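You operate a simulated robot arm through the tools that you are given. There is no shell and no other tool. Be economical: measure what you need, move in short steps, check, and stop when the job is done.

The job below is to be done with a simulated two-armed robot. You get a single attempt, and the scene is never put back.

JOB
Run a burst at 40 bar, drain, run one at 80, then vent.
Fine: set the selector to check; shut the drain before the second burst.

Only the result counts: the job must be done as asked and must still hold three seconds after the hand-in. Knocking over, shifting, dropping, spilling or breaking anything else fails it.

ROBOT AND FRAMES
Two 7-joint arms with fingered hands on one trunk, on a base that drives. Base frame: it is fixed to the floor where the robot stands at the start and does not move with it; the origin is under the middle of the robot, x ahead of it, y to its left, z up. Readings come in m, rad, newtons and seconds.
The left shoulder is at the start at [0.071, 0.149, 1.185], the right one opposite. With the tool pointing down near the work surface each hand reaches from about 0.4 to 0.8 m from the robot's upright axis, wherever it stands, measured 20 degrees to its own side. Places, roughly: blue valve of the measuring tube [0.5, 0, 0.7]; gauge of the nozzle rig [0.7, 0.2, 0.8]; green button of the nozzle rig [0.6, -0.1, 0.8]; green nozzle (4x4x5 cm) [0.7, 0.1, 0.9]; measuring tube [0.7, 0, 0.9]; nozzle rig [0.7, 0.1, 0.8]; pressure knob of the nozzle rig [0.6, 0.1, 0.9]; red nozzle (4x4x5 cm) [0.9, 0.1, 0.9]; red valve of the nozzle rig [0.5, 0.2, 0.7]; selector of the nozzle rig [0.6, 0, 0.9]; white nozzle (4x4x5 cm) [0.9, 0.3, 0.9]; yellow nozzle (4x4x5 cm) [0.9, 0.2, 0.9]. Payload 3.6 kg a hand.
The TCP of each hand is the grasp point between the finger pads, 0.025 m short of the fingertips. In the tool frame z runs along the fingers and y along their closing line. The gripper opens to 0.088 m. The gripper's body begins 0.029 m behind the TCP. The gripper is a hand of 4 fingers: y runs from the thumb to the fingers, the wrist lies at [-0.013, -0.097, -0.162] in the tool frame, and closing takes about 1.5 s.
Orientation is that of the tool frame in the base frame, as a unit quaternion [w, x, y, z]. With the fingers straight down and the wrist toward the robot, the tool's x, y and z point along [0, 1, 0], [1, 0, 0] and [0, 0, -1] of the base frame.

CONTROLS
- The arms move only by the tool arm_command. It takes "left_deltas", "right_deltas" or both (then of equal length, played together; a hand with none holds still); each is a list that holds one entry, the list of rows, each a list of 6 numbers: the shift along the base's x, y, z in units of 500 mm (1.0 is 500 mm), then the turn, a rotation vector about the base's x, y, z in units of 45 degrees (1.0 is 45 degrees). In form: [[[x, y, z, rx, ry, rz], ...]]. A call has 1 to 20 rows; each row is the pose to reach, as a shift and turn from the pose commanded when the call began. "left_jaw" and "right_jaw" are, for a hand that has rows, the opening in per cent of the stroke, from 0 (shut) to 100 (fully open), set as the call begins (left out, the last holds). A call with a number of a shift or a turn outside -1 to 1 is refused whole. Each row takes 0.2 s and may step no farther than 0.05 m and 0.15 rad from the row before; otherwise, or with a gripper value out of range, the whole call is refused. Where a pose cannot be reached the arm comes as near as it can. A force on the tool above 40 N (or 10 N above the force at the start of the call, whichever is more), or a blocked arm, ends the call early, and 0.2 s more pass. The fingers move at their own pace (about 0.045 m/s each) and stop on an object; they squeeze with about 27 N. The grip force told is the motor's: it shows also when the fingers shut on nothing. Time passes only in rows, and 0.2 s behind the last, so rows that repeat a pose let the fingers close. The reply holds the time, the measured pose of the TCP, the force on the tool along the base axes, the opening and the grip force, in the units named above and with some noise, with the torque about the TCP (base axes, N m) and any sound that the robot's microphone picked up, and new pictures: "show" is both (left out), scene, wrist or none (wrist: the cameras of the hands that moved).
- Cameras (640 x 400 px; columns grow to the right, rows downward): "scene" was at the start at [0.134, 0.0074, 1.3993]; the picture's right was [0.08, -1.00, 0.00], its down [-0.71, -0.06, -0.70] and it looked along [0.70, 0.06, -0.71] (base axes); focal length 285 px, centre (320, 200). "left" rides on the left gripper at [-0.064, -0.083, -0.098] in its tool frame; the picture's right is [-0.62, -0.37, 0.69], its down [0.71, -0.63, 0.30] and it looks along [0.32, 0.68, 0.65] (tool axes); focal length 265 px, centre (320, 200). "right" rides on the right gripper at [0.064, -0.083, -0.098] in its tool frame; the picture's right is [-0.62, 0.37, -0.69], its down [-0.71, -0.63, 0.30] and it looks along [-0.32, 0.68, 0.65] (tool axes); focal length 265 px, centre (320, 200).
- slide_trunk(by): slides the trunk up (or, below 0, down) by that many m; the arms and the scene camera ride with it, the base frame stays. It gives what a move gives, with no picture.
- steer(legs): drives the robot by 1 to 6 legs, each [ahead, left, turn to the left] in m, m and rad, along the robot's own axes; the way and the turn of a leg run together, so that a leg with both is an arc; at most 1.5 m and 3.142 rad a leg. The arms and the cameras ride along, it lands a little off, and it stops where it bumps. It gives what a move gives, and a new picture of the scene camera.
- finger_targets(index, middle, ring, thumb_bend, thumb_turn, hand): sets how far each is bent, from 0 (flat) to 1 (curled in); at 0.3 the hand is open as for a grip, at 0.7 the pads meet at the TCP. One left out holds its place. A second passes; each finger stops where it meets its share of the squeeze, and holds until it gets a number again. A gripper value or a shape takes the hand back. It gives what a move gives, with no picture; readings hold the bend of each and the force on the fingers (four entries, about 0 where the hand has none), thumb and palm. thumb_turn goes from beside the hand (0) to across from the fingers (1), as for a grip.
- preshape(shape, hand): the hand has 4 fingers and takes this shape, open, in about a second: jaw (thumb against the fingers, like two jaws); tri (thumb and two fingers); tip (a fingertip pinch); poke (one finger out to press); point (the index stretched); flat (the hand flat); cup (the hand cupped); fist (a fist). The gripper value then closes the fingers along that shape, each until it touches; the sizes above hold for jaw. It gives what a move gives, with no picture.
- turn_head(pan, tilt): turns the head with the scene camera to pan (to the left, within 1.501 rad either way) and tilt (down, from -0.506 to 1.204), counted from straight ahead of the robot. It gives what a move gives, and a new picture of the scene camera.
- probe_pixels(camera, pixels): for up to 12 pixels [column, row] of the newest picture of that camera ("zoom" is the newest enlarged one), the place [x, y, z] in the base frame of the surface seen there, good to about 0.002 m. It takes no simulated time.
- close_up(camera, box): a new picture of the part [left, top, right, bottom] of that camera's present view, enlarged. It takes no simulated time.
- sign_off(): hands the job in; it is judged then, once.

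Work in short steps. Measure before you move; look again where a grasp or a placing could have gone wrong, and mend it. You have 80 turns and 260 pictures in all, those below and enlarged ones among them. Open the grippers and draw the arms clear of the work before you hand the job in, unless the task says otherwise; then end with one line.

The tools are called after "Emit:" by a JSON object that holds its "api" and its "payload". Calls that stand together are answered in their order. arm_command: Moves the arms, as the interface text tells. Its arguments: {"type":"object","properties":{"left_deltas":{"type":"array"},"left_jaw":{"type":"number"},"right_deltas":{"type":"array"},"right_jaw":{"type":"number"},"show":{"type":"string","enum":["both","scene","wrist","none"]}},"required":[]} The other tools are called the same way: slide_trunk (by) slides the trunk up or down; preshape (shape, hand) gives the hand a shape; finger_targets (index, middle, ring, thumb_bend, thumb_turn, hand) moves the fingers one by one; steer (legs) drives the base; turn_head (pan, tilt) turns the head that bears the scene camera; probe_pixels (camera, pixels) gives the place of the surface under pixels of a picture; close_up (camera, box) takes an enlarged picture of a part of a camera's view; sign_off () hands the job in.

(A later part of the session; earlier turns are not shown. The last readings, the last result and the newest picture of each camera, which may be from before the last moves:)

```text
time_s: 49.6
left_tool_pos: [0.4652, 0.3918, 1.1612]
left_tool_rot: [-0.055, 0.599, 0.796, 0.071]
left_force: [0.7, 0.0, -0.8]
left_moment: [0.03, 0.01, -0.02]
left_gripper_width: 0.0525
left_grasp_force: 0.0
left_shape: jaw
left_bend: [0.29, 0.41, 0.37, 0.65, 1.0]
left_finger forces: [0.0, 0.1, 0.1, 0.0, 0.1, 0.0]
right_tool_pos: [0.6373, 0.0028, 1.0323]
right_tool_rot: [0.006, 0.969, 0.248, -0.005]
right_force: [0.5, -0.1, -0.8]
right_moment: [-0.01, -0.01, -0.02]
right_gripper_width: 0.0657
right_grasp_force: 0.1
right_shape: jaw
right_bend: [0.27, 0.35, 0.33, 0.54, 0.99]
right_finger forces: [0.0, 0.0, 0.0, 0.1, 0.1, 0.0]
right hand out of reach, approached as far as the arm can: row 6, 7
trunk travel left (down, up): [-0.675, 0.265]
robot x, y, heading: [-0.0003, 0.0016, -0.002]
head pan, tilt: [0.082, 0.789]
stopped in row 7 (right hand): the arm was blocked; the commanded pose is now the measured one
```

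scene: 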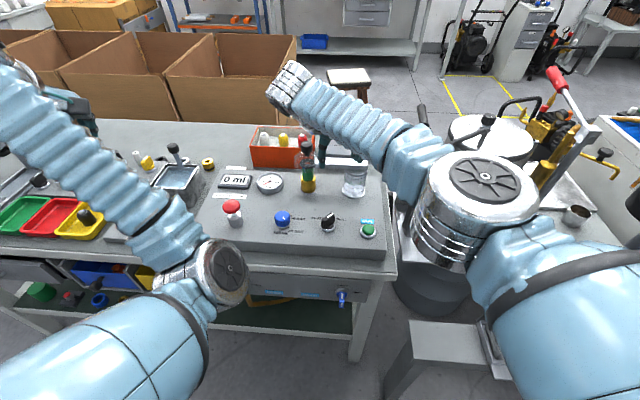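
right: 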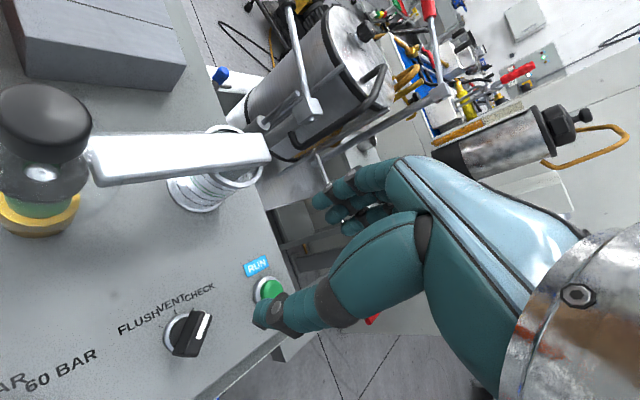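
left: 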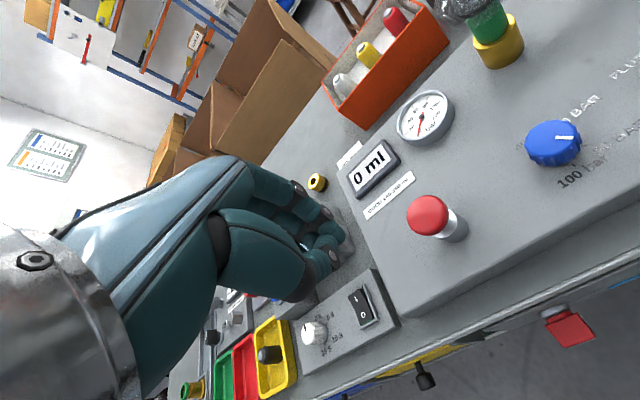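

The arms get crowded with elbows inward. The knob stripe is at about −152°. I bring the right arm back out to its side and unwind the left arm (level, yaw negative) so its elbow goes outward again.

Emit:
{"api": "arm_command", "payload": {"right_deltas": [[[-0.02, -0.04, 0.02, 0, 0, 0.167], [-0.06, -0.1, 0.04, 0, 0, 0.333], [-0.1, -0.16, 0.06, 0, 0, 0.5], [-0.14, -0.22, 0.08, 0, 0, 0.667], [-0.18, -0.28, 0.1, 0, 0, 0.833], [-0.2, -0.36, 0.12, 0, 0, 1.0]]], "show": "none"}}

Emit:
{"api": "arm_command", "payload": {"left_deltas": [[[0, 0, 0, -0.114, 0, 0], [0, 0, 0, -0.228, 0, 0]]], "show": "none"}}

Emit:
{"api": "arm_command", "payload": {"left_deltas": [[[0.02, -0.06, 0, 0, 0, -0.167], [0.04, -0.12, 0, 0, 0, -0.333], [0.06, -0.18, 0, 0, 0, -0.5], [0.08, -0.24, 0, 0, 0, -0.667], [0.1, -0.3, 0, 0, 0, -0.833], [0.12, -0.32, 0, 0, 0, -1.0]]]}}

```text
time_s: 51.0
left_tool_pos: [0.4613, 0.3937, 1.1624]
left_tool_rot: [-0.052, 0.599, 0.796, 0.071]
left_force: [0.6, -0.2, 0.6]
left_moment: [-0.06, -0.01, -0.04]
left_gripper_width: 0.0525
left_grasp_force: 0.1
left_shape: jaw
left_bend: [0.29, 0.41, 0.37, 0.65, 1.0]
left_finger forces: [0.1, 0.0, 0.1, 0.1, 0.1, 0.0]
right_tool_pos: [0.5305, -0.1732, 1.0972]
right_tool_rot: [0.009, 0.797, 0.604, 0.0]
right_force: [-0.5, -0.3, 0.1]
right_moment: [-0.03, 0.0, 0.0]
right_gripper_width: 0.0657
right_grasp_force: 0.1
right_shape: jaw
right_bend: [0.27, 0.35, 0.33, 0.54, 0.99]
right_finger forces: [0.0, 0.0, 0.0, 0.0, 0.0, 0.0]
trunk travel left (down, up): [-0.675, 0.265]
robot x, y, heading: [0.0041, 0.0005, -0.003]
head pan, tilt: [0.082, 0.789]
```

```text
time_s: 51.9
left_tool_pos: [0.4519, 0.4244, 1.1699]
left_tool_rot: [-0.016, 0.572, 0.82, 0.019]
left_force: [-0.3, 0.5, -0.4]
left_moment: [0.01, 0.05, 0.0]
left_gripper_width: 0.0525
left_grasp_force: 0.0
left_shape: jaw
left_bend: [0.29, 0.41, 0.37, 0.65, 1.0]
left_finger forces: [0.0, 0.0, 0.0, 0.0, 0.0, 0.1]
right_tool_pos: [0.5331, -0.1724, 1.094]
right_tool_rot: [0.009, 0.798, 0.602, -0.002]
right_force: [-0.4, -0.1, -0.7]
right_moment: [-0.01, 0.02, -0.01]
right_gripper_width: 0.0661
right_grasp_force: 0.1
right_shape: jaw
right_bend: [0.27, 0.35, 0.33, 0.54, 0.99]
right_finger forces: [0.0, 0.0, 0.0, 0.0, 0.0, 0.0]
trunk travel left (down, up): [-0.675, 0.265]
robot x, y, heading: [-0.0005, -0.0, 0.001]
head pan, tilt: [0.082, 0.789]
stopped in row 2 (left hand): the arm was blocked; the commanded pose is now the measured one
```

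```text
time_s: 52.5
left_tool_pos: [0.4447, 0.4288, 1.1824]
left_tool_rot: [-0.043, 0.615, 0.786, 0.05]
left_force: [0.1, 0.8, -1.1]
left_moment: [-0.01, 0.0, -0.02]
left_gripper_width: 0.0524
left_grasp_force: 0.0
left_shape: jaw
left_bend: [0.29, 0.41, 0.37, 0.65, 1.0]
left_finger forces: [0.0, 0.0, 0.0, 0.0, 0.1, 0.0]
left hand out of reach, approached as far as the arm can: row 3
right_tool_pos: [0.5344, -0.1719, 1.0945]
right_tool_rot: [0.01, 0.798, 0.602, -0.002]
right_force: [-0.9, 0.5, 0.9]
right_moment: [0.02, 0.01, -0.01]
right_gripper_width: 0.066
right_grasp_force: 0.2
right_shape: jaw
right_bend: [0.27, 0.35, 0.33, 0.54, 0.99]
right_finger forces: [0.0, 0.0, 0.0, 0.0, 0.0, 0.0]
trunk travel left (down, up): [-0.675, 0.265]
robot x, y, heading: [0.0018, -0.0016, 0.004]
head pan, tilt: [0.082, 0.789]
stopped in row 3 (left hand): the arm was blocked; the commanded pose is now the measured one
```

scene: 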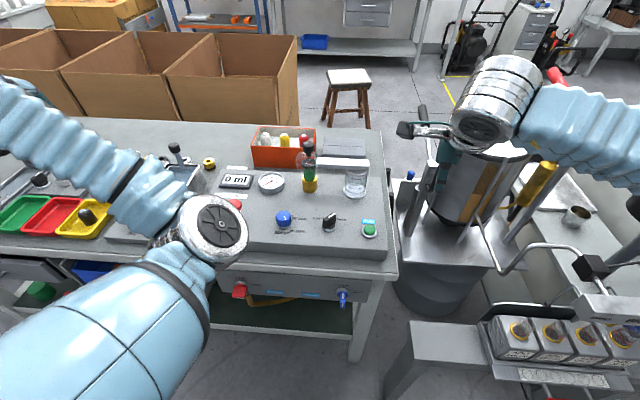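
left: 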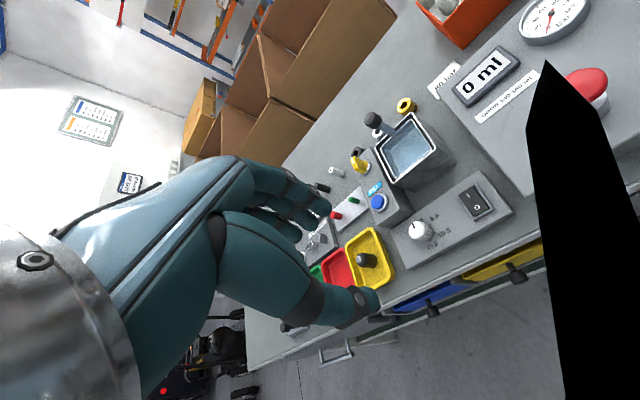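

The left elbow is folded inward. I stretch the left hand forward and up to unfold it, keeping high above everything.

Emit:
{"api": "arm_command", "payload": {"left_deltas": [[[0.08, 0, 0.03, 0, 0, 0], [0.16, 0, 0.06, 0, 0, 0], [0.24, 0, 0.08, 0, 0, 0], [0.32, 0, 0.1, 0, 0, 0], [0.4, 0, 0.12, 0, 0, 0], [0.48, 0, 0.14, 0, 0, 0], [0.56, 0, 0.16, 0, 0, 0]]], "show": "scene"}}

```text
time_s: 54.1
left_tool_pos: [0.6946, 0.4254, 1.2555]
left_tool_rot: [-0.041, 0.614, 0.786, 0.052]
left_force: [0.4, -0.4, 1.1]
left_moment: [0.0, -0.02, -0.02]
left_gripper_width: 0.0526
left_grasp_force: 0.0
left_shape: jaw
left_bend: [0.29, 0.4, 0.37, 0.65, 1.0]
left_finger forces: [0.0, 0.0, 0.0, 0.1, 0.0, 0.1]
left hand out of reach, approached as far as the arm can: row 7
right_tool_pos: [0.5316, -0.1727, 1.0966]
right_tool_rot: [0.009, 0.798, 0.603, 0.0]
right_force: [-0.1, -0.5, 0.0]
right_moment: [-0.04, 0.02, 0.0]
right_gripper_width: 0.0656
right_grasp_force: 0.0
right_shape: jaw
right_bend: [0.27, 0.35, 0.33, 0.54, 0.99]
right_finger forces: [0.1, 0.0, 0.0, 0.1, 0.0, 0.0]
trunk travel left (down, up): [-0.675, 0.265]
robot x, y, heading: [-0.0018, 0.0015, 0.002]
head pan, tilt: [0.082, 0.789]
```

scene: 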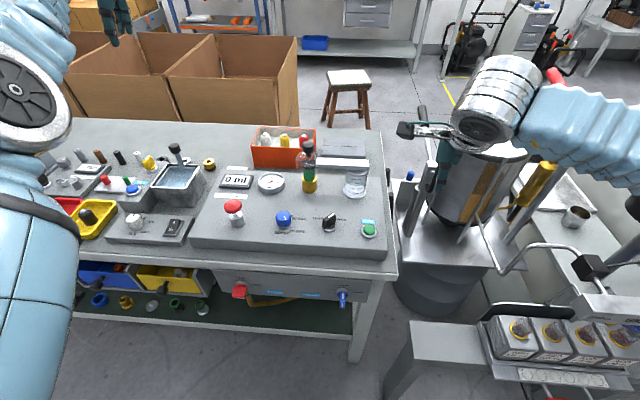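

The arm is stretched now. I level the hand and yaw it negative, then come back over the rig.

Emit:
{"api": "arm_command", "payload": {"left_deltas": [[[-0.02, -0.02, 0, -0.084, 0, 0], [-0.04, -0.04, 0, -0.168, 0, 0]]], "show": "none"}}

Emit:
{"api": "arm_command", "payload": {"left_deltas": [[[-0.02, -0.05, 0, 0, 0, -0.167], [-0.04, -0.1, 0, 0, 0, -0.333], [-0.06, -0.15, 0, 0, 0, -0.5], [-0.08, -0.2, 0, 0, 0, -0.667], [-0.1, -0.25, 0, 0, 0, -0.833], [-0.12, -0.3, 0, 0, 0, -1.0]]], "show": "none"}}

Emit:
{"api": "arm_command", "payload": {"left_deltas": [[[0, -0.05, -0.04, 0, 0, -0.06], [0, -0.1, -0.08, 0, 0, -0.12], [0, -0.15, -0.12, 0, 0, -0.18], [0, -0.2, -0.18, 0, 0, -0.24], [0, -0.2, -0.24, 0, 0, -0.31]]]}}

```text
time_s: 54.7
left_tool_pos: [0.6738, 0.404, 1.2546]
left_tool_rot: [-0.002, 0.618, 0.786, -0.003]
left_force: [-0.3, -0.8, -0.1]
left_moment: [-0.04, 0.0, 0.06]
left_gripper_width: 0.0529
left_grasp_force: 0.0
left_shape: jaw
left_bend: [0.29, 0.4, 0.37, 0.65, 1.0]
left_finger forces: [0.0, 0.0, 0.0, 0.0, 0.0, 0.0]
right_tool_pos: [0.5322, -0.1718, 1.0956]
right_tool_rot: [0.008, 0.798, 0.603, 0.001]
right_force: [-0.8, -0.8, -0.3]
right_moment: [0.0, 0.03, -0.03]
right_gripper_width: 0.0659
right_grasp_force: 0.1
right_shape: jaw
right_bend: [0.27, 0.35, 0.33, 0.54, 0.99]
right_finger forces: [0.0, 0.1, 0.0, 0.0, 0.0, 0.0]
trunk travel left (down, up): [-0.675, 0.265]
robot x, y, heading: [-0.0017, 0.0032, -0.0]
head pan, tilt: [0.082, 0.789]
```

```text
time_s: 56.1
left_tool_pos: [0.6181, 0.2573, 1.2541]
left_tool_rot: [-0.003, 0.872, 0.489, -0.003]
left_force: [-0.6, -0.4, 0.7]
left_moment: [-0.04, -0.02, 0.02]
left_gripper_width: 0.0527
left_grasp_force: 0.0
left_shape: jaw
left_bend: [0.29, 0.4, 0.37, 0.65, 1.0]
left_finger forces: [0.1, 0.0, 0.1, 0.0, 0.1, 0.1]
right_tool_pos: [0.5331, -0.1712, 1.0952]
right_tool_rot: [0.009, 0.798, 0.602, -0.001]
right_force: [0.2, -0.4, -0.2]
right_moment: [0.05, 0.03, 0.04]
right_gripper_width: 0.0658
right_grasp_force: 0.0
right_shape: jaw
right_bend: [0.27, 0.35, 0.33, 0.54, 0.99]
right_finger forces: [0.0, 0.0, 0.0, 0.0, 0.1, 0.0]
trunk travel left (down, up): [-0.675, 0.265]
robot x, y, heading: [0.002, 0.002, -0.002]
head pan, tilt: [0.082, 0.789]
```

```text
time_s: 57.3
left_tool_pos: [0.6186, 0.1571, 1.1355]
left_tool_rot: [-0.003, 0.925, 0.381, -0.001]
left_force: [0.3, 0.3, 0.9]
left_moment: [0.01, 0.03, 0.01]
left_gripper_width: 0.0527
left_grasp_force: 0.0
left_shape: jaw
left_bend: [0.29, 0.4, 0.37, 0.65, 1.0]
left_finger forces: [0.1, 0.1, 0.0, 0.0, 0.0, 0.0]
right_tool_pos: [0.5331, -0.1704, 1.0949]
right_tool_rot: [0.008, 0.798, 0.602, -0.001]
right_force: [-0.2, 0.3, 0.0]
right_moment: [0.01, 0.02, 0.02]
right_gripper_width: 0.0659
right_grasp_force: 0.1
right_shape: jaw
right_bend: [0.27, 0.35, 0.33, 0.54, 0.99]
right_finger forces: [0.1, 0.1, 0.1, 0.0, 0.0, 0.1]
trunk travel left (down, up): [-0.675, 0.265]
robot x, y, heading: [0.0017, 0.0003, 0.005]
head pan, tilt: [0.082, 0.789]
```

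scene: 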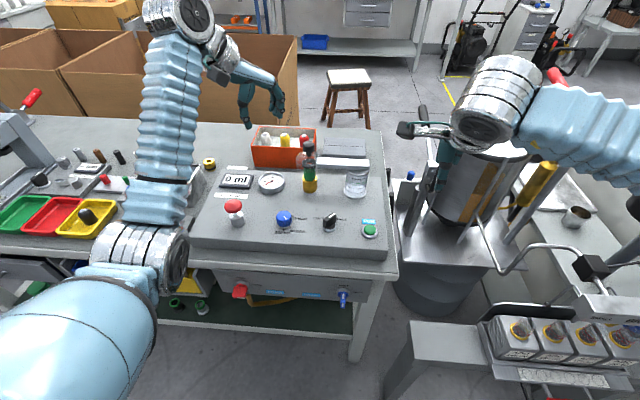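
left: 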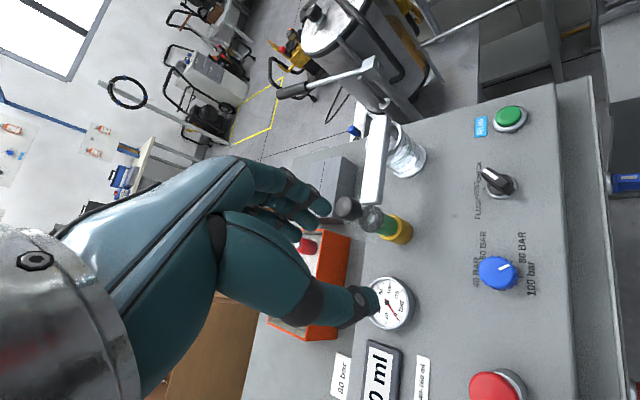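

Elbow at (150,260) is still somewhat inward. I turn the hand further negative here, high up, to drive the elbow out.

Emit:
{"api": "arm_command", "payload": {"left_deltas": [[[0, 0, 0, 0, 0, -0.1], [0, 0, 0, 0, 0, -0.2], [0, 0, 0, 0, 0, -0.3], [0, 0, 0, 0, 0, -0.4], [0, 0, 0, 0, 0, -0.5], [0, 0, 0, 0, 0, -0.6], [0, 0, 0, 0, 0, -0.7]]], "show": "scene"}}

```text
time_s: 58.9
left_tool_pos: [0.6169, 0.1555, 1.1338]
left_tool_rot: [-0.003, 0.993, 0.115, 0.0]
left_force: [0.4, 0.1, 0.5]
left_moment: [-0.01, 0.02, 0.03]
left_gripper_width: 0.0526
left_grasp_force: 0.2
left_shape: jaw
left_bend: [0.29, 0.4, 0.37, 0.65, 1.0]
left_finger forces: [0.0, 0.0, 0.0, 0.0, 0.0, 0.0]
right_tool_pos: [0.5338, -0.1713, 1.095]
right_tool_rot: [0.009, 0.798, 0.603, -0.001]
right_force: [0.2, 0.1, -0.1]
right_moment: [0.02, 0.0, -0.01]
right_gripper_width: 0.0656
right_grasp_force: 0.1
right_shape: jaw
right_bend: [0.27, 0.35, 0.33, 0.54, 0.99]
right_finger forces: [0.0, 0.0, 0.0, 0.1, 0.1, 0.0]
trunk travel left (down, up): [-0.675, 0.265]
robot x, y, heading: [-0.0002, -0.0023, 0.002]
head pan, tilt: [0.082, 0.789]
```

scene: 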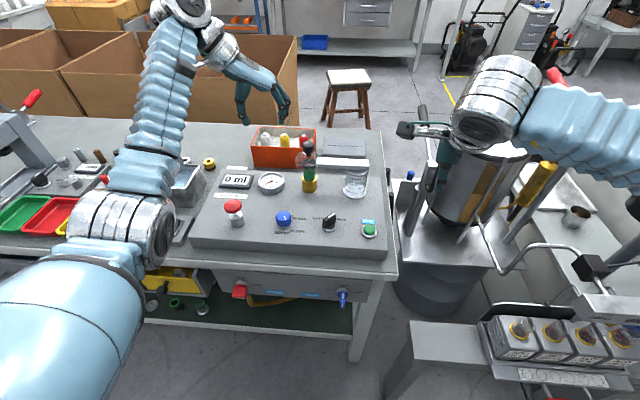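

This posture reaches yaw −77 smoothly, so I will grip from about −77 to 0. I go down above the knob to z≈0.92 and check clearance to the red mushroom.

Emit:
{"api": "arm_command", "payload": {"left_deltas": [[[-0.023, -0.02, -0.08, 0, 0, 0], [-0.045, -0.039, -0.16, 0, 0, 0], [-0.045, -0.039, -0.24, 0, 0, 0], [-0.045, -0.039, -0.32, 0, 0, 0], [-0.045, -0.039, -0.38, 0, 0, 0], [-0.045, -0.039, -0.43, 0, 0, 0]]], "left_jaw": 75}}

Emit:
{"api": "close_up", "payload": {"camera": "scene", "box": [190, 130, 382, 250]}}

```text
time_s: 60.3
left_tool_pos: [0.5951, 0.1372, 0.9165]
left_tool_rot: [-0.004, 0.993, 0.116, -0.001]
left_force: [0.2, 0.3, 0.4]
left_moment: [0.01, 0.0, 0.04]
left_gripper_width: 0.0657
left_grasp_force: 0.1
left_shape: jaw
left_bend: [0.27, 0.36, 0.33, 0.54, 0.99]
left_finger forces: [0.0, 0.1, 0.1, 0.0, 0.1, 0.0]
right_tool_pos: [0.5335, -0.1723, 1.0953]
right_tool_rot: [0.009, 0.798, 0.603, -0.001]
right_force: [0.2, -0.6, 0.4]
right_moment: [-0.03, 0.02, 0.0]
right_gripper_width: 0.0658
right_grasp_force: 0.1
right_shape: jaw
right_bend: [0.27, 0.35, 0.33, 0.54, 0.99]
right_finger forces: [0.1, 0.0, 0.0, 0.1, 0.0, 0.0]
trunk travel left (down, up): [-0.675, 0.265]
robot x, y, heading: [-0.0049, 0.0018, -0.003]
head pan, tilt: [0.082, 0.789]
```

scene: 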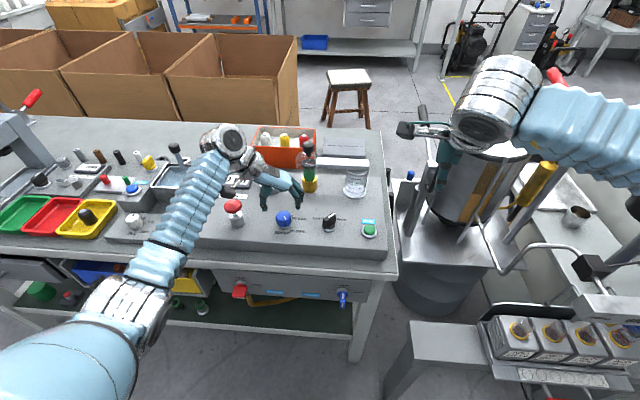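
left: 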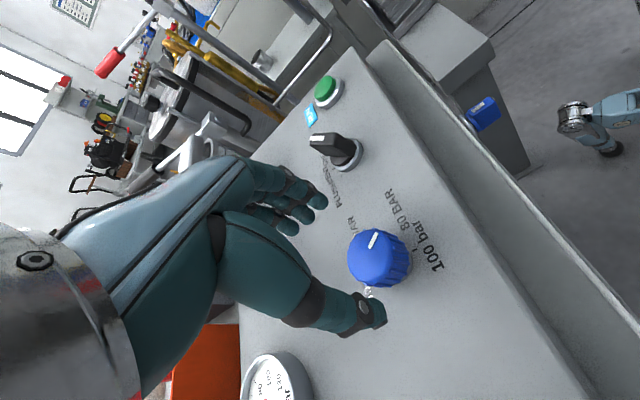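

```text
3.33 times, centred on (286, 190) of scene
```

zoom: 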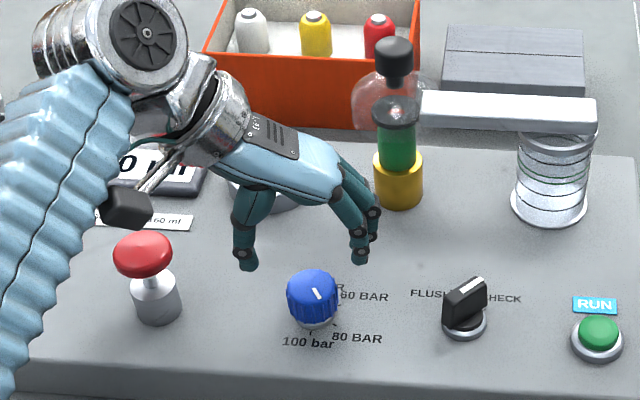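

Clearance to the mushroom is fine. I lower, grip, and turn +45° then +30°.

Emit:
{"api": "arm_command", "payload": {"left_deltas": [[[0, 0, -0.05, 0, 0, 0], [0, 0, -0.101, 0, 0, 0]]], "show": "none"}}

Emit:
{"api": "arm_command", "payload": {"left_deltas": [[[0, 0, 0, 0, 0, 0], [0, 0, 0, 0, 0, 0], [0, 0, 0, 0, 0, 0], [0, 0, 0, 0, 0, 0], [0, 0, 0, 0, 0, 0], [0, 0, 0, 0, 0, 0], [0, 0, 0, 0, 0, 0], [0, 0, 0, 0, 0, 0.167], [0, 0, 0, 0, 0, 0.333], [0, 0, 0, 0, 0, 0.5], [0, 0, 0, 0, 0, 0.667], [0, 0, 0, 0, 0, 0.833], [0, 0, 0, 0, 0, 1.0]]], "left_jaw": 0, "show": "none"}}

Emit:
{"api": "arm_command", "payload": {"left_deltas": [[[0, 0, 0, 0, 0, 0.167], [0, 0, 0, 0, 0, 0.333], [0, 0, 0, 0, 0, 0.5], [0, 0, 0, 0, 0, 0.667]]]}}

```text
time_s: 60.9
left_tool_pos: [0.5941, 0.1364, 0.866]
left_tool_rot: [-0.003, 0.993, 0.115, 0.0]
left_force: [-0.2, -0.8, -0.2]
left_moment: [0.02, -0.01, -0.02]
left_gripper_width: 0.0657
left_grasp_force: 0.0
left_shape: jaw
left_bend: [0.27, 0.36, 0.33, 0.54, 0.99]
left_finger forces: [0.1, 0.0, 0.0, 0.0, 0.0, 0.0]
right_tool_pos: [0.533, -0.1711, 1.0942]
right_tool_rot: [0.009, 0.798, 0.602, -0.002]
right_force: [-0.4, -0.1, -0.1]
right_moment: [-0.04, -0.01, 0.02]
right_gripper_width: 0.0662
right_grasp_force: 0.0
right_shape: jaw
right_bend: [0.27, 0.35, 0.33, 0.54, 0.99]
right_finger forces: [0.0, 0.1, 0.0, 0.0, 0.0, 0.0]
trunk travel left (down, up): [-0.675, 0.265]
robot x, y, heading: [0.0001, -0.0026, -0.004]
head pan, tilt: [0.082, 0.789]
```

```text
time_s: 63.7
left_tool_pos: [0.5944, 0.1347, 0.8677]
left_tool_rot: [-0.003, 0.873, 0.487, -0.002]
left_force: [-6.8, 3.7, -6.2]
left_moment: [0.09, 0.1, 0.01]
left_gripper_width: 0.0301
left_grasp_force: 26.6
left_shape: jaw
left_bend: [0.74, 0.51, 0.55, 0.74, 1.0]
left_finger forces: [13.3, 6.8, 0.0, 0.0, 27.8, 0.0]
right_tool_pos: [0.5335, -0.1706, 1.0957]
right_tool_rot: [0.009, 0.798, 0.603, 0.0]
right_force: [-0.2, -0.9, 0.1]
right_moment: [0.0, 0.01, 0.0]
right_gripper_width: 0.0659
right_grasp_force: 0.0
right_shape: jaw
right_bend: [0.27, 0.35, 0.33, 0.54, 0.99]
right_finger forces: [0.0, 0.0, 0.0, 0.0, 0.0, 0.0]
trunk travel left (down, up): [-0.675, 0.265]
robot x, y, heading: [0.0001, -0.0025, 0.002]
head pan, tilt: [0.082, 0.789]
```

```text
time_s: 64.7
left_tool_pos: [0.5939, 0.1349, 0.8676]
left_tool_rot: [-0.003, 0.717, 0.697, -0.003]
left_force: [-9.0, 1.3, -6.5]
left_moment: [0.02, 0.14, 0.01]
left_gripper_width: 0.03
left_grasp_force: 26.9
left_shape: jaw
left_bend: [0.74, 0.51, 0.55, 0.73, 1.0]
left_finger forces: [12.7, 7.3, 0.0, 0.0, 28.2, 0.0]
right_tool_pos: [0.5322, -0.1727, 1.0951]
right_tool_rot: [0.009, 0.798, 0.602, -0.001]
right_force: [0.4, 0.6, -0.2]
right_moment: [0.0, -0.02, 0.01]
right_gripper_width: 0.0659
right_grasp_force: 0.0
right_shape: jaw
right_bend: [0.27, 0.35, 0.33, 0.54, 0.99]
right_finger forces: [0.0, 0.0, 0.0, 0.1, 0.0, 0.0]
trunk travel left (down, up): [-0.675, 0.265]
robot x, y, heading: [0.0001, 0.0007, -0.0]
head pan, tilt: [0.082, 0.789]
```

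scene: 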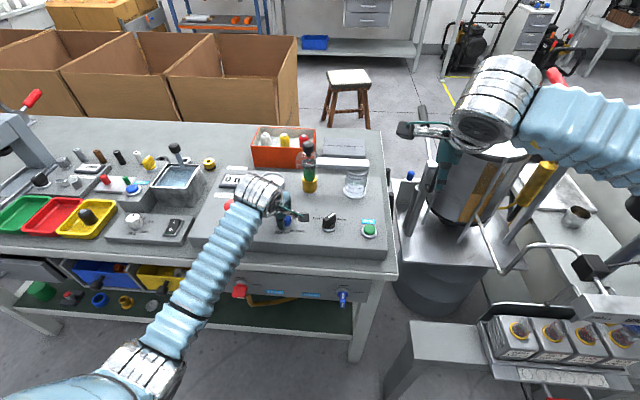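
left: 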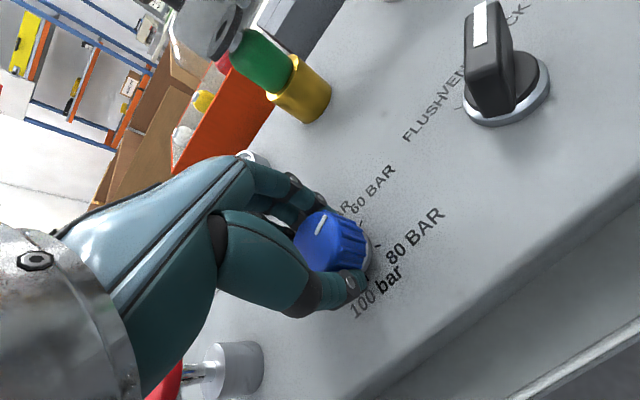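

It followed. I release, rise, turn back to −77 and look at the knob angle.

Emit:
{"api": "arm_command", "payload": {"left_deltas": [[[0, 0, 0, 0, 0, 0], [0, 0, 0, 0, 0, 0], [0, 0, 0, 0, 0, 0], [0, 0, 0, 0, 0, 0], [0, 0, 0, 0, 0, 0], [0, 0, 0.05, 0, 0, 0], [0, 0, 0.1, 0, 0, 0], [0, 0, 0.14, 0, 0, 0], [0, 0, 0.14, 0, 0, -0.167], [0, 0, 0.14, 0, 0, -0.333], [0, 0, 0.14, 0, 0, -0.5], [0, 0, 0.14, 0, 0, -0.667], [0, 0, 0.14, 0, 0, -0.833], [0, 0, 0.14, 0, 0, -1.0]]], "left_jaw": 75, "show": "none"}}

Emit:
{"api": "arm_command", "payload": {"left_deltas": [[[0, 0, 0, 0, 0, -0.167], [0, 0, 0, 0, 0, -0.333], [0, 0, 0, 0, 0, -0.5], [0, 0, 0, 0, 0, -0.667]]]}}

Emit:
{"api": "close_up", "payload": {"camera": "left", "box": [320, 200, 480, 300]}}

```text
time_s: 67.7
left_tool_pos: [0.5944, 0.1359, 0.9371]
left_tool_rot: [-0.004, 0.93, 0.367, -0.001]
left_force: [0.6, 0.6, -0.3]
left_moment: [0.04, -0.02, -0.01]
left_gripper_width: 0.0658
left_grasp_force: 0.0
left_shape: jaw
left_bend: [0.27, 0.36, 0.33, 0.54, 0.99]
left_finger forces: [0.1, 0.1, 0.0, 0.1, 0.0, 0.0]
right_tool_pos: [0.5343, -0.1724, 1.0938]
right_tool_rot: [0.009, 0.798, 0.602, -0.001]
right_force: [0.5, 0.5, 0.2]
right_moment: [-0.02, 0.0, 0.0]
right_gripper_width: 0.0661
right_grasp_force: 0.1
right_shape: jaw
right_bend: [0.27, 0.35, 0.33, 0.54, 0.99]
right_finger forces: [0.0, 0.0, 0.0, 0.0, 0.1, 0.0]
trunk travel left (down, up): [-0.675, 0.265]
robot x, y, heading: [0.0008, -0.002, 0.0]
head pan, tilt: [0.082, 0.789]
```

```text
time_s: 68.7
left_tool_pos: [0.5937, 0.1344, 0.9377]
left_tool_rot: [-0.003, 0.994, 0.113, -0.001]
left_force: [-0.5, 0.2, 0.4]
left_moment: [-0.01, -0.01, 0.0]
left_gripper_width: 0.0657
left_grasp_force: 0.1
left_shape: jaw
left_bend: [0.27, 0.36, 0.33, 0.54, 0.99]
left_finger forces: [0.0, 0.0, 0.0, 0.1, 0.1, 0.1]
right_tool_pos: [0.5343, -0.1725, 1.0951]
right_tool_rot: [0.009, 0.798, 0.602, -0.001]
right_force: [0.3, -0.4, -0.9]
right_moment: [0.01, 0.03, -0.05]
right_gripper_width: 0.0658
right_grasp_force: 0.1
right_shape: jaw
right_bend: [0.27, 0.35, 0.33, 0.54, 0.99]
right_finger forces: [0.0, 0.1, 0.1, 0.1, 0.0, 0.0]
trunk travel left (down, up): [-0.675, 0.265]
robot x, y, heading: [0.0026, -0.0044, 0.001]
head pan, tilt: [0.082, 0.789]
```

scene: 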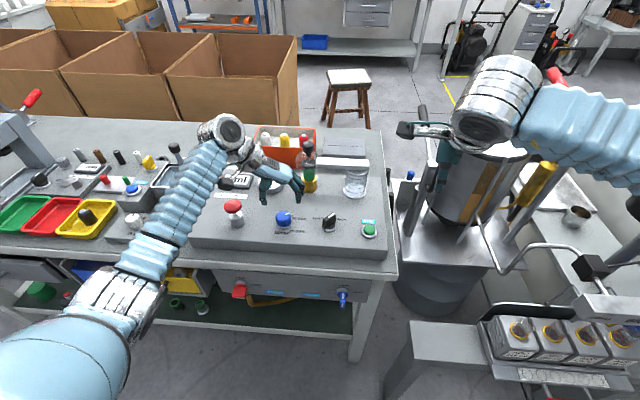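
left: 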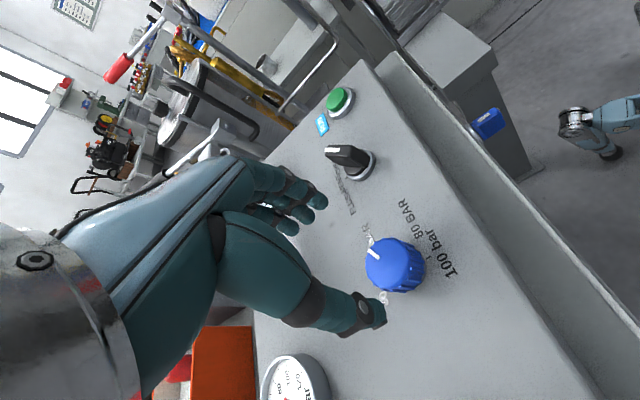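

```text
4.00 times, centred on (400, 250) of left
```

zoom: 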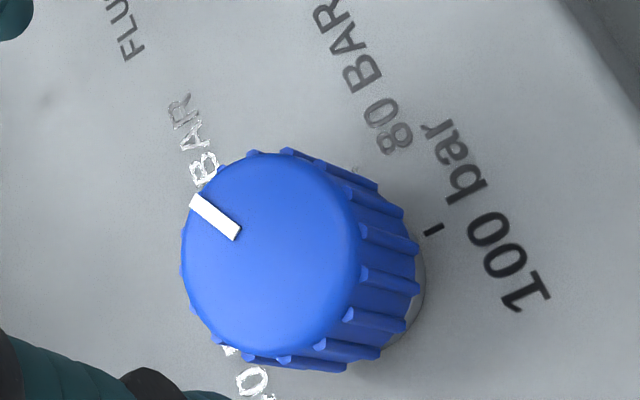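

I probe the stripe ends.

Emit:
{"api": "probe_pixels", "payload": {"camera": "zoom", "pixels": [[197, 202], [234, 234], [216, 217], [433, 229], [270, 245]]}}

```text
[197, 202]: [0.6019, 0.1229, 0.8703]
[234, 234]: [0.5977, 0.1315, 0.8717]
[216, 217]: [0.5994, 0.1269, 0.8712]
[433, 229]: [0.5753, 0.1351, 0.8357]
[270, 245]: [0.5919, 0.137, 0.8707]
```

The knob is at 60 (−61°). I grip again and turn +60°.

Emit:
{"api": "arm_command", "payload": {"left_deltas": [[[0.001, 0.003, -0.05, 0, 0, 0], [0.001, 0.003, -0.1, 0, 0, 0], [0.001, 0.003, -0.143, 0, 0, 0]]], "show": "none"}}

Emit:
{"api": "arm_command", "payload": {"left_deltas": [[[0, 0, 0, 0, 0, 0], [0, 0, 0, 0, 0, 0], [0, 0, 0, 0, 0, 0], [0, 0, 0, 0, 0, 0], [0, 0, 0, 0, 0, 0], [0, 0, 0, 0, 0, 0], [0, 0, 0, 0, 0, 0], [0, 0, 0, 0, 0, 0.167], [0, 0, 0, 0, 0, 0.333], [0, 0, 0, 0, 0, 0.5], [0, 0, 0, 0, 0, 0.667], [0, 0, 0, 0, 0, 0.833], [0, 0, 0, 0, 0, 1.0]]], "left_jaw": 0, "show": "none"}}

Emit:
{"api": "arm_command", "payload": {"left_deltas": [[[0, 0, 0, 0, 0, 0.167], [0, 0, 0, 0, 0, 0.333], [0, 0, 0, 0, 0, 0.36]]], "show": "none"}}

Emit:
{"api": "arm_command", "payload": {"left_deltas": [[[0, 0, 0, 0, 0, 0], [0, 0, 0, 0, 0, 0], [0, 0, 0, 0, 0, 0], [0, 0, 0, 0, 0, 0], [0, 0, 0, 0, 0, 0], [0, 0, 0.05, 0, 0, 0], [0, 0, 0.1, 0, 0, 0], [0, 0, 0.16, 0, 0, 0]]], "left_jaw": 75}}

Emit:
{"api": "close_up", "payload": {"camera": "left", "box": [320, 200, 480, 300]}}

```text
time_s: 69.5
left_tool_pos: [0.5947, 0.1353, 0.8678]
left_tool_rot: [-0.003, 0.993, 0.115, -0.001]
left_force: [-0.7, -0.3, 0.5]
left_moment: [0.01, 0.02, 0.01]
left_gripper_width: 0.0657
left_grasp_force: 0.1
left_shape: jaw
left_bend: [0.27, 0.36, 0.33, 0.54, 0.99]
left_finger forces: [0.0, 0.0, 0.0, 0.1, 0.0, 0.1]
right_tool_pos: [0.5327, -0.1717, 1.0951]
right_tool_rot: [0.008, 0.798, 0.602, -0.002]
right_force: [1.1, -0.9, 0.4]
right_moment: [0.0, 0.0, -0.01]
right_gripper_width: 0.0657
right_grasp_force: 0.2
right_shape: jaw
right_bend: [0.27, 0.35, 0.33, 0.54, 0.99]
right_finger forces: [0.0, 0.0, 0.1, 0.1, 0.1, 0.1]
trunk travel left (down, up): [-0.675, 0.265]
robot x, y, heading: [0.0027, -0.0027, 0.001]
head pan, tilt: [0.082, 0.789]
```

```text
time_s: 72.3
left_tool_pos: [0.5938, 0.1357, 0.8674]
left_tool_rot: [-0.002, 0.874, 0.486, -0.001]
left_force: [-4.2, 1.8, 3.0]
left_moment: [0.01, 0.07, -0.02]
left_gripper_width: 0.0308
left_grasp_force: 27.6
left_shape: jaw
left_bend: [0.74, 0.52, 0.56, 0.74, 1.0]
left_finger forces: [13.9, 7.7, 0.0, 0.0, 26.6, 0.0]
right_tool_pos: [0.5319, -0.1727, 1.0955]
right_tool_rot: [0.008, 0.798, 0.602, 0.0]
right_force: [-0.4, 0.4, -0.4]
right_moment: [-0.02, -0.02, -0.02]
right_gripper_width: 0.066
right_grasp_force: 0.0
right_shape: jaw
right_bend: [0.27, 0.35, 0.33, 0.54, 0.99]
right_finger forces: [0.0, 0.0, 0.0, 0.0, 0.1, 0.0]
trunk travel left (down, up): [-0.675, 0.265]
robot x, y, heading: [0.0009, 0.0015, 0.003]
head pan, tilt: [0.082, 0.789]
```

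```text
time_s: 73.1
left_tool_pos: [0.5927, 0.1364, 0.8673]
left_tool_rot: [-0.003, 0.796, 0.605, -0.001]
left_force: [-6.5, 2.6, 4.5]
left_moment: [0.05, 0.13, -0.07]
left_gripper_width: 0.0302
left_grasp_force: 27.3
left_shape: jaw
left_bend: [0.74, 0.52, 0.56, 0.74, 1.0]
left_finger forces: [13.6, 7.7, 0.0, 0.0, 28.4, 0.0]
right_tool_pos: [0.5311, -0.1715, 1.0953]
right_tool_rot: [0.009, 0.798, 0.602, -0.001]
right_force: [0.2, -0.2, -0.7]
right_moment: [-0.02, -0.06, 0.03]
right_gripper_width: 0.0659
right_grasp_force: 0.1
right_shape: jaw
right_bend: [0.27, 0.35, 0.33, 0.54, 0.99]
right_finger forces: [0.0, 0.0, 0.2, 0.1, 0.1, 0.0]
trunk travel left (down, up): [-0.675, 0.265]
robot x, y, heading: [-0.0033, -0.0004, -0.005]
head pan, tilt: [0.082, 0.789]
```

```text
time_s: 74.9
left_tool_pos: [0.5941, 0.1359, 0.9465]
left_tool_rot: [-0.003, 0.797, 0.604, -0.003]
left_force: [0.0, 0.2, -0.1]
left_moment: [-0.02, -0.01, -0.02]
left_gripper_width: 0.0656
left_grasp_force: 0.2
left_shape: jaw
left_bend: [0.27, 0.36, 0.33, 0.54, 0.99]
left_finger forces: [0.0, 0.0, 0.0, 0.0, 0.0, 0.0]
right_tool_pos: [0.5323, -0.1733, 1.0941]
right_tool_rot: [0.008, 0.798, 0.603, -0.002]
right_force: [-0.4, 0.0, 0.2]
right_moment: [0.01, -0.01, 0.0]
right_gripper_width: 0.0659
right_grasp_force: 0.2
right_shape: jaw
right_bend: [0.27, 0.35, 0.33, 0.54, 0.99]
right_finger forces: [0.1, 0.1, 0.1, 0.0, 0.0, 0.0]
trunk travel left (down, up): [-0.675, 0.265]
robot x, y, heading: [-0.0021, 0.0009, 0.003]
head pan, tilt: [0.082, 0.789]
```

scene: 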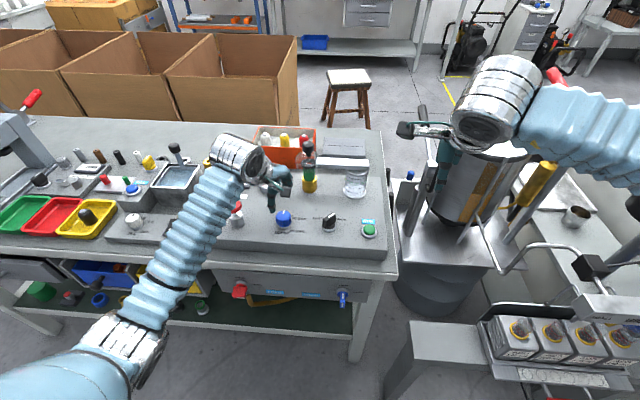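
left: 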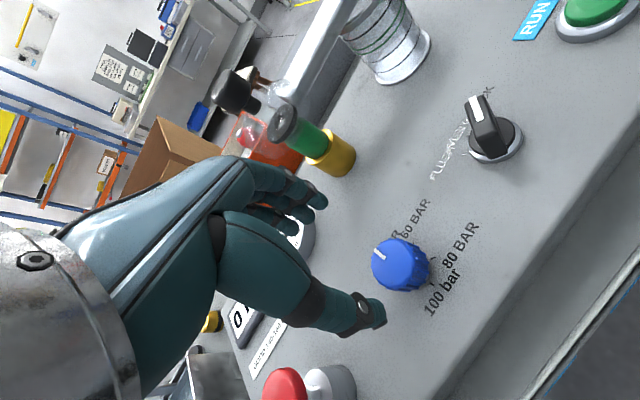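

```text
4.00 times, centred on (400, 250) of left
```

zoom: 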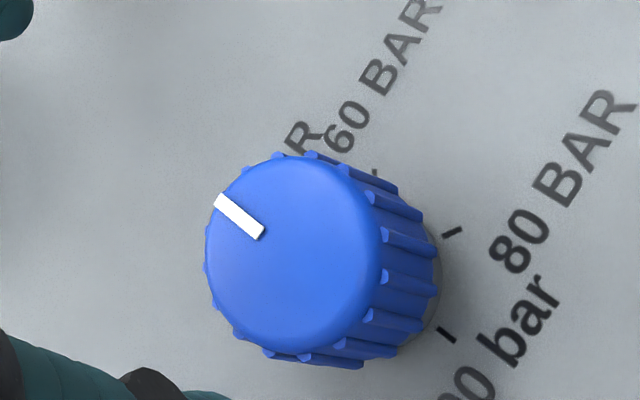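

Emit:
{"api": "probe_pixels", "payload": {"camera": "zoom", "pixels": [[221, 203], [259, 233], [240, 217], [446, 334], [294, 254], [453, 232]]}}

```text
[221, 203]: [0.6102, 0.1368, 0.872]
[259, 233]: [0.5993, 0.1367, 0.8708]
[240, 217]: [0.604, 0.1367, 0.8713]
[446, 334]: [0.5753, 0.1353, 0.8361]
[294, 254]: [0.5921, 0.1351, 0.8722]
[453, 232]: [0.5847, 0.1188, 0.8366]
```

The knob is exactly at 40. Now I bring the right hand, jaws shut, above the RUN button (0.586,−0.077).

Emit:
{"api": "arm_command", "payload": {"right_deltas": [[[0.02, 0.05, -0.05, 0, 0, 0], [0.045, 0.1, -0.1, 0, 0, 0], [0.07, 0.15, -0.15, 0, 0, 0], [0.106, 0.19, -0.2, 0, 0, 0], [0.106, 0.19, -0.28, 0, 0, 0], [0.106, 0.19, -0.34, 0, 0, 0], [0.106, 0.19, -0.34, 0, 0, 0]]], "right_jaw": 0}}

Emit:
{"api": "close_up", "payload": {"camera": "scene", "box": [290, 150, 450, 250]}}

```text
time_s: 76.5
left_tool_pos: [0.595, 0.1377, 0.9445]
left_tool_rot: [-0.003, 0.797, 0.605, -0.003]
left_force: [-0.5, -0.3, -0.8]
left_moment: [0.0, 0.02, -0.03]
left_gripper_width: 0.0655
left_grasp_force: 0.1
left_shape: jaw
left_bend: [0.27, 0.36, 0.33, 0.54, 0.99]
left_finger forces: [0.0, 0.0, 0.0, 0.1, 0.0, 0.1]
right_tool_pos: [0.5861, -0.0755, 0.9245]
right_tool_rot: [0.008, 0.798, 0.603, -0.002]
right_force: [-0.7, -0.6, 0.5]
right_moment: [-0.02, -0.01, 0.02]
right_gripper_width: 0.0
right_grasp_force: 26.7
right_shape: jaw
right_bend: [0.7, 0.7, 0.7, 0.38, 1.0]
right_finger forces: [0.0, 0.0, 0.0, 0.1, 0.1, 0.1]
trunk travel left (down, up): [-0.675, 0.265]
robot x, y, heading: [-0.0021, 0.0001, -0.004]
head pan, tilt: [0.082, 0.789]
```

scene: 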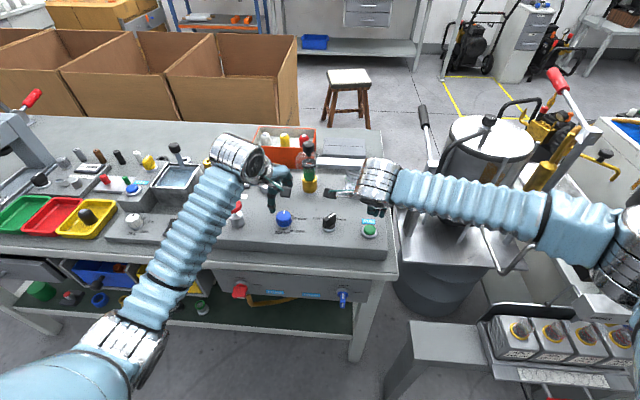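
right: 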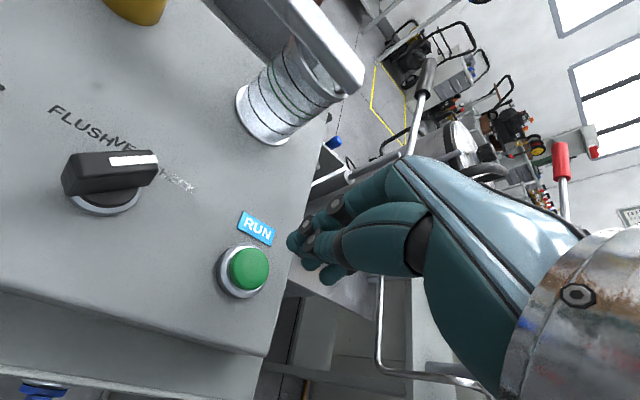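

```text
4.00 times, centred on (370, 200) of scene
```

zoom: 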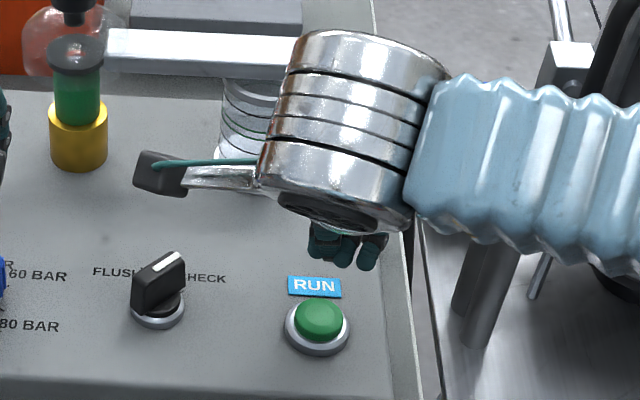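

Fingertips are above the button. I press down in small steps and watch force and sound.

Emit:
{"api": "arm_command", "payload": {"right_deltas": [[[0, 0, -0.04, 0, 0, 0], [0, 0, -0.07, 0, 0, 0], [0, 0, -0.085, 0, 0, 0], [0, 0, -0.095, 0, 0, 0], [0, 0, -0.1, 0, 0, 0]]], "show": "wrist"}}

```text
time_s: 77.7
left_tool_pos: [0.5938, 0.1369, 0.9457]
left_tool_rot: [-0.002, 0.797, 0.604, -0.002]
left_force: [-0.1, 0.2, 0.2]
left_moment: [0.0, 0.0, -0.04]
left_gripper_width: 0.0656
left_grasp_force: 0.0
left_shape: jaw
left_bend: [0.27, 0.36, 0.33, 0.54, 0.99]
left_finger forces: [0.0, 0.0, 0.0, 0.1, 0.1, 0.0]
right_tool_pos: [0.5854, -0.0774, 0.8769]
right_tool_rot: [0.009, 0.798, 0.602, 0.0]
right_force: [0.6, 0.2, 2.1]
right_moment: [-0.01, 0.01, -0.02]
right_gripper_width: 0.0
right_grasp_force: 27.4
right_shape: jaw
right_bend: [0.7, 0.7, 0.7, 0.38, 1.0]
right_finger forces: [0.0, 0.0, 0.1, 0.0, 0.1, 0.1]
trunk travel left (down, up): [-0.675, 0.265]
robot x, y, heading: [-0.0009, 0.0009, -0.0]
head pan, tilt: [0.082, 0.789]
heard: click
```

right: 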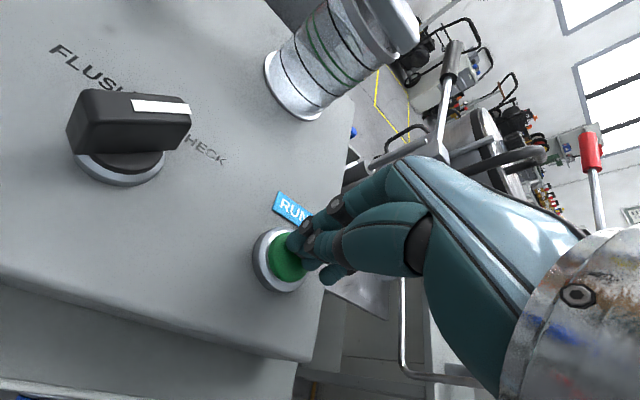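

A click was heard. I raise the hand to release the button and look at the rig.

Emit:
{"api": "arm_command", "payload": {"right_deltas": [[[0, 0, 0.04, 0, 0, 0], [0, 0, 0.1, 0, 0, 0], [0, -0.05, 0.15, 0, 0, 0], [0, -0.1, 0.2, 0, 0, 0], [-0.05, -0.15, 0.22, 0, 0, 0]]]}}

Emit:
{"api": "close_up", "payload": {"camera": "scene", "box": [200, 130, 392, 250]}}

```text
time_s: 78.9
left_tool_pos: [0.5923, 0.1355, 0.9467]
left_tool_rot: [-0.003, 0.797, 0.605, -0.001]
left_force: [0.3, -0.2, 0.5]
left_moment: [0.01, -0.02, -0.02]
left_gripper_width: 0.0658
left_grasp_force: 0.0
left_shape: jaw
left_bend: [0.27, 0.36, 0.33, 0.54, 0.99]
left_finger forces: [0.0, 0.0, 0.0, 0.0, 0.0, 0.1]
right_tool_pos: [0.5563, -0.1538, 0.987]
right_tool_rot: [0.009, 0.798, 0.603, 0.0]
right_force: [-0.3, 0.1, 1.2]
right_moment: [0.03, -0.02, 0.0]
right_gripper_width: 0.0001
right_grasp_force: 27.4
right_shape: jaw
right_bend: [0.7, 0.7, 0.7, 0.38, 1.0]
right_finger forces: [0.0, 0.0, 0.0, 0.0, 0.0, 0.1]
trunk travel left (down, up): [-0.675, 0.265]
robot x, y, heading: [-0.0003, -0.0001, 0.001]
head pan, tilt: [0.082, 0.789]
```

scene: 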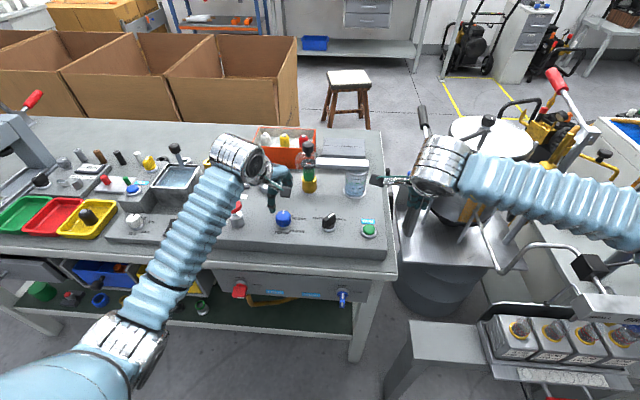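
right: 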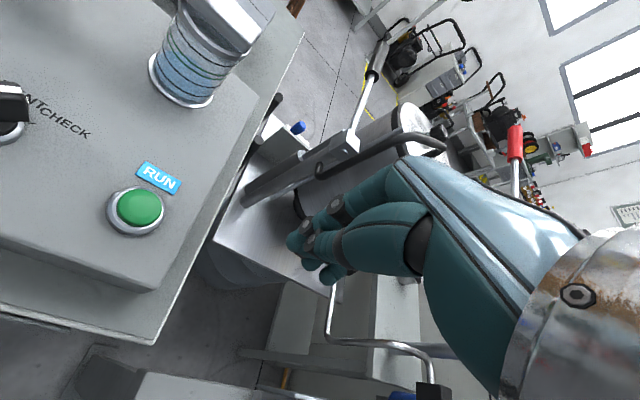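

```text
3.33 times, centred on (296, 190) of scene
```

zoom: 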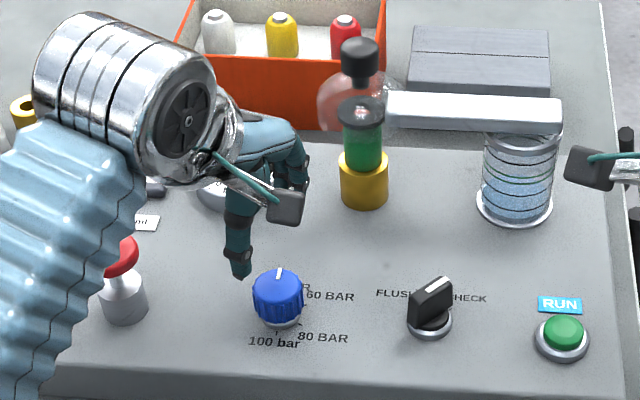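

Water is in the measuring tube. I lift the left hand aside to read the display.

Emit:
{"api": "arm_command", "payload": {"left_deltas": [[[0, 0, 0.08, 0, 0, 0], [0, 0, 0.16, 0, 0, 0], [0, 0, 0.24, 0, 0, 0], [-0.06, 0.04, 0.3, 0, 0, -0.1], [-0.12, 0.08, 0.34, 0, 0, -0.2]]], "show": "scene"}}

Emit:
{"api": "close_up", "payload": {"camera": "scene", "box": [200, 130, 392, 250]}}

```text
time_s: 80.1
left_tool_pos: [0.5327, 0.1774, 1.1172]
left_tool_rot: [-0.003, 0.842, 0.54, -0.002]
left_force: [0.0, 0.2, -1.0]
left_moment: [-0.03, -0.01, 0.0]
left_gripper_width: 0.0659
left_grasp_force: 0.1
left_shape: jaw
left_bend: [0.27, 0.36, 0.33, 0.54, 0.99]
left_finger forces: [0.0, 0.1, 0.1, 0.1, 0.1, 0.0]
right_tool_pos: [0.5571, -0.1506, 0.9871]
right_tool_rot: [0.01, 0.798, 0.602, -0.001]
right_force: [-0.6, -0.2, -0.7]
right_moment: [0.02, 0.01, -0.02]
right_gripper_width: 0.0
right_grasp_force: 27.1
right_shape: jaw
right_bend: [0.7, 0.7, 0.7, 0.38, 1.0]
right_finger forces: [0.1, 0.1, 0.0, 0.0, 0.0, 0.0]
trunk travel left (down, up): [-0.675, 0.265]
robot x, y, heading: [-0.0001, -0.0019, 0.005]
head pan, tilt: [0.082, 0.789]
```

scene: 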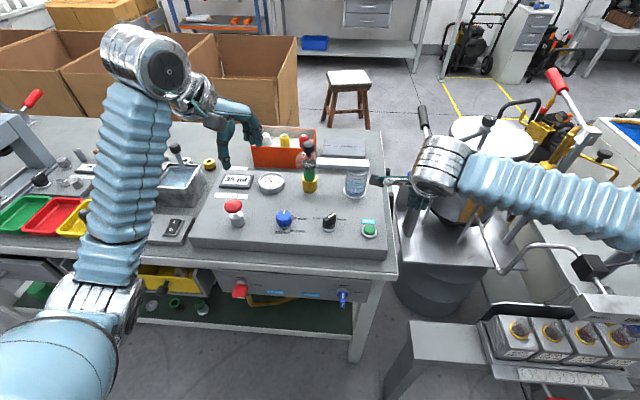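

```text
3.33 times, centred on (296, 190) of scene
```

zoom: 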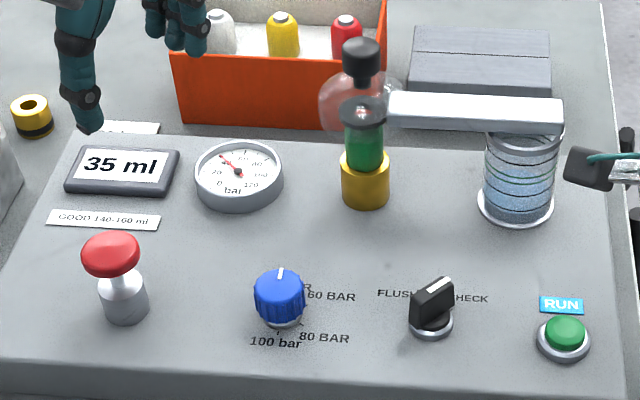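

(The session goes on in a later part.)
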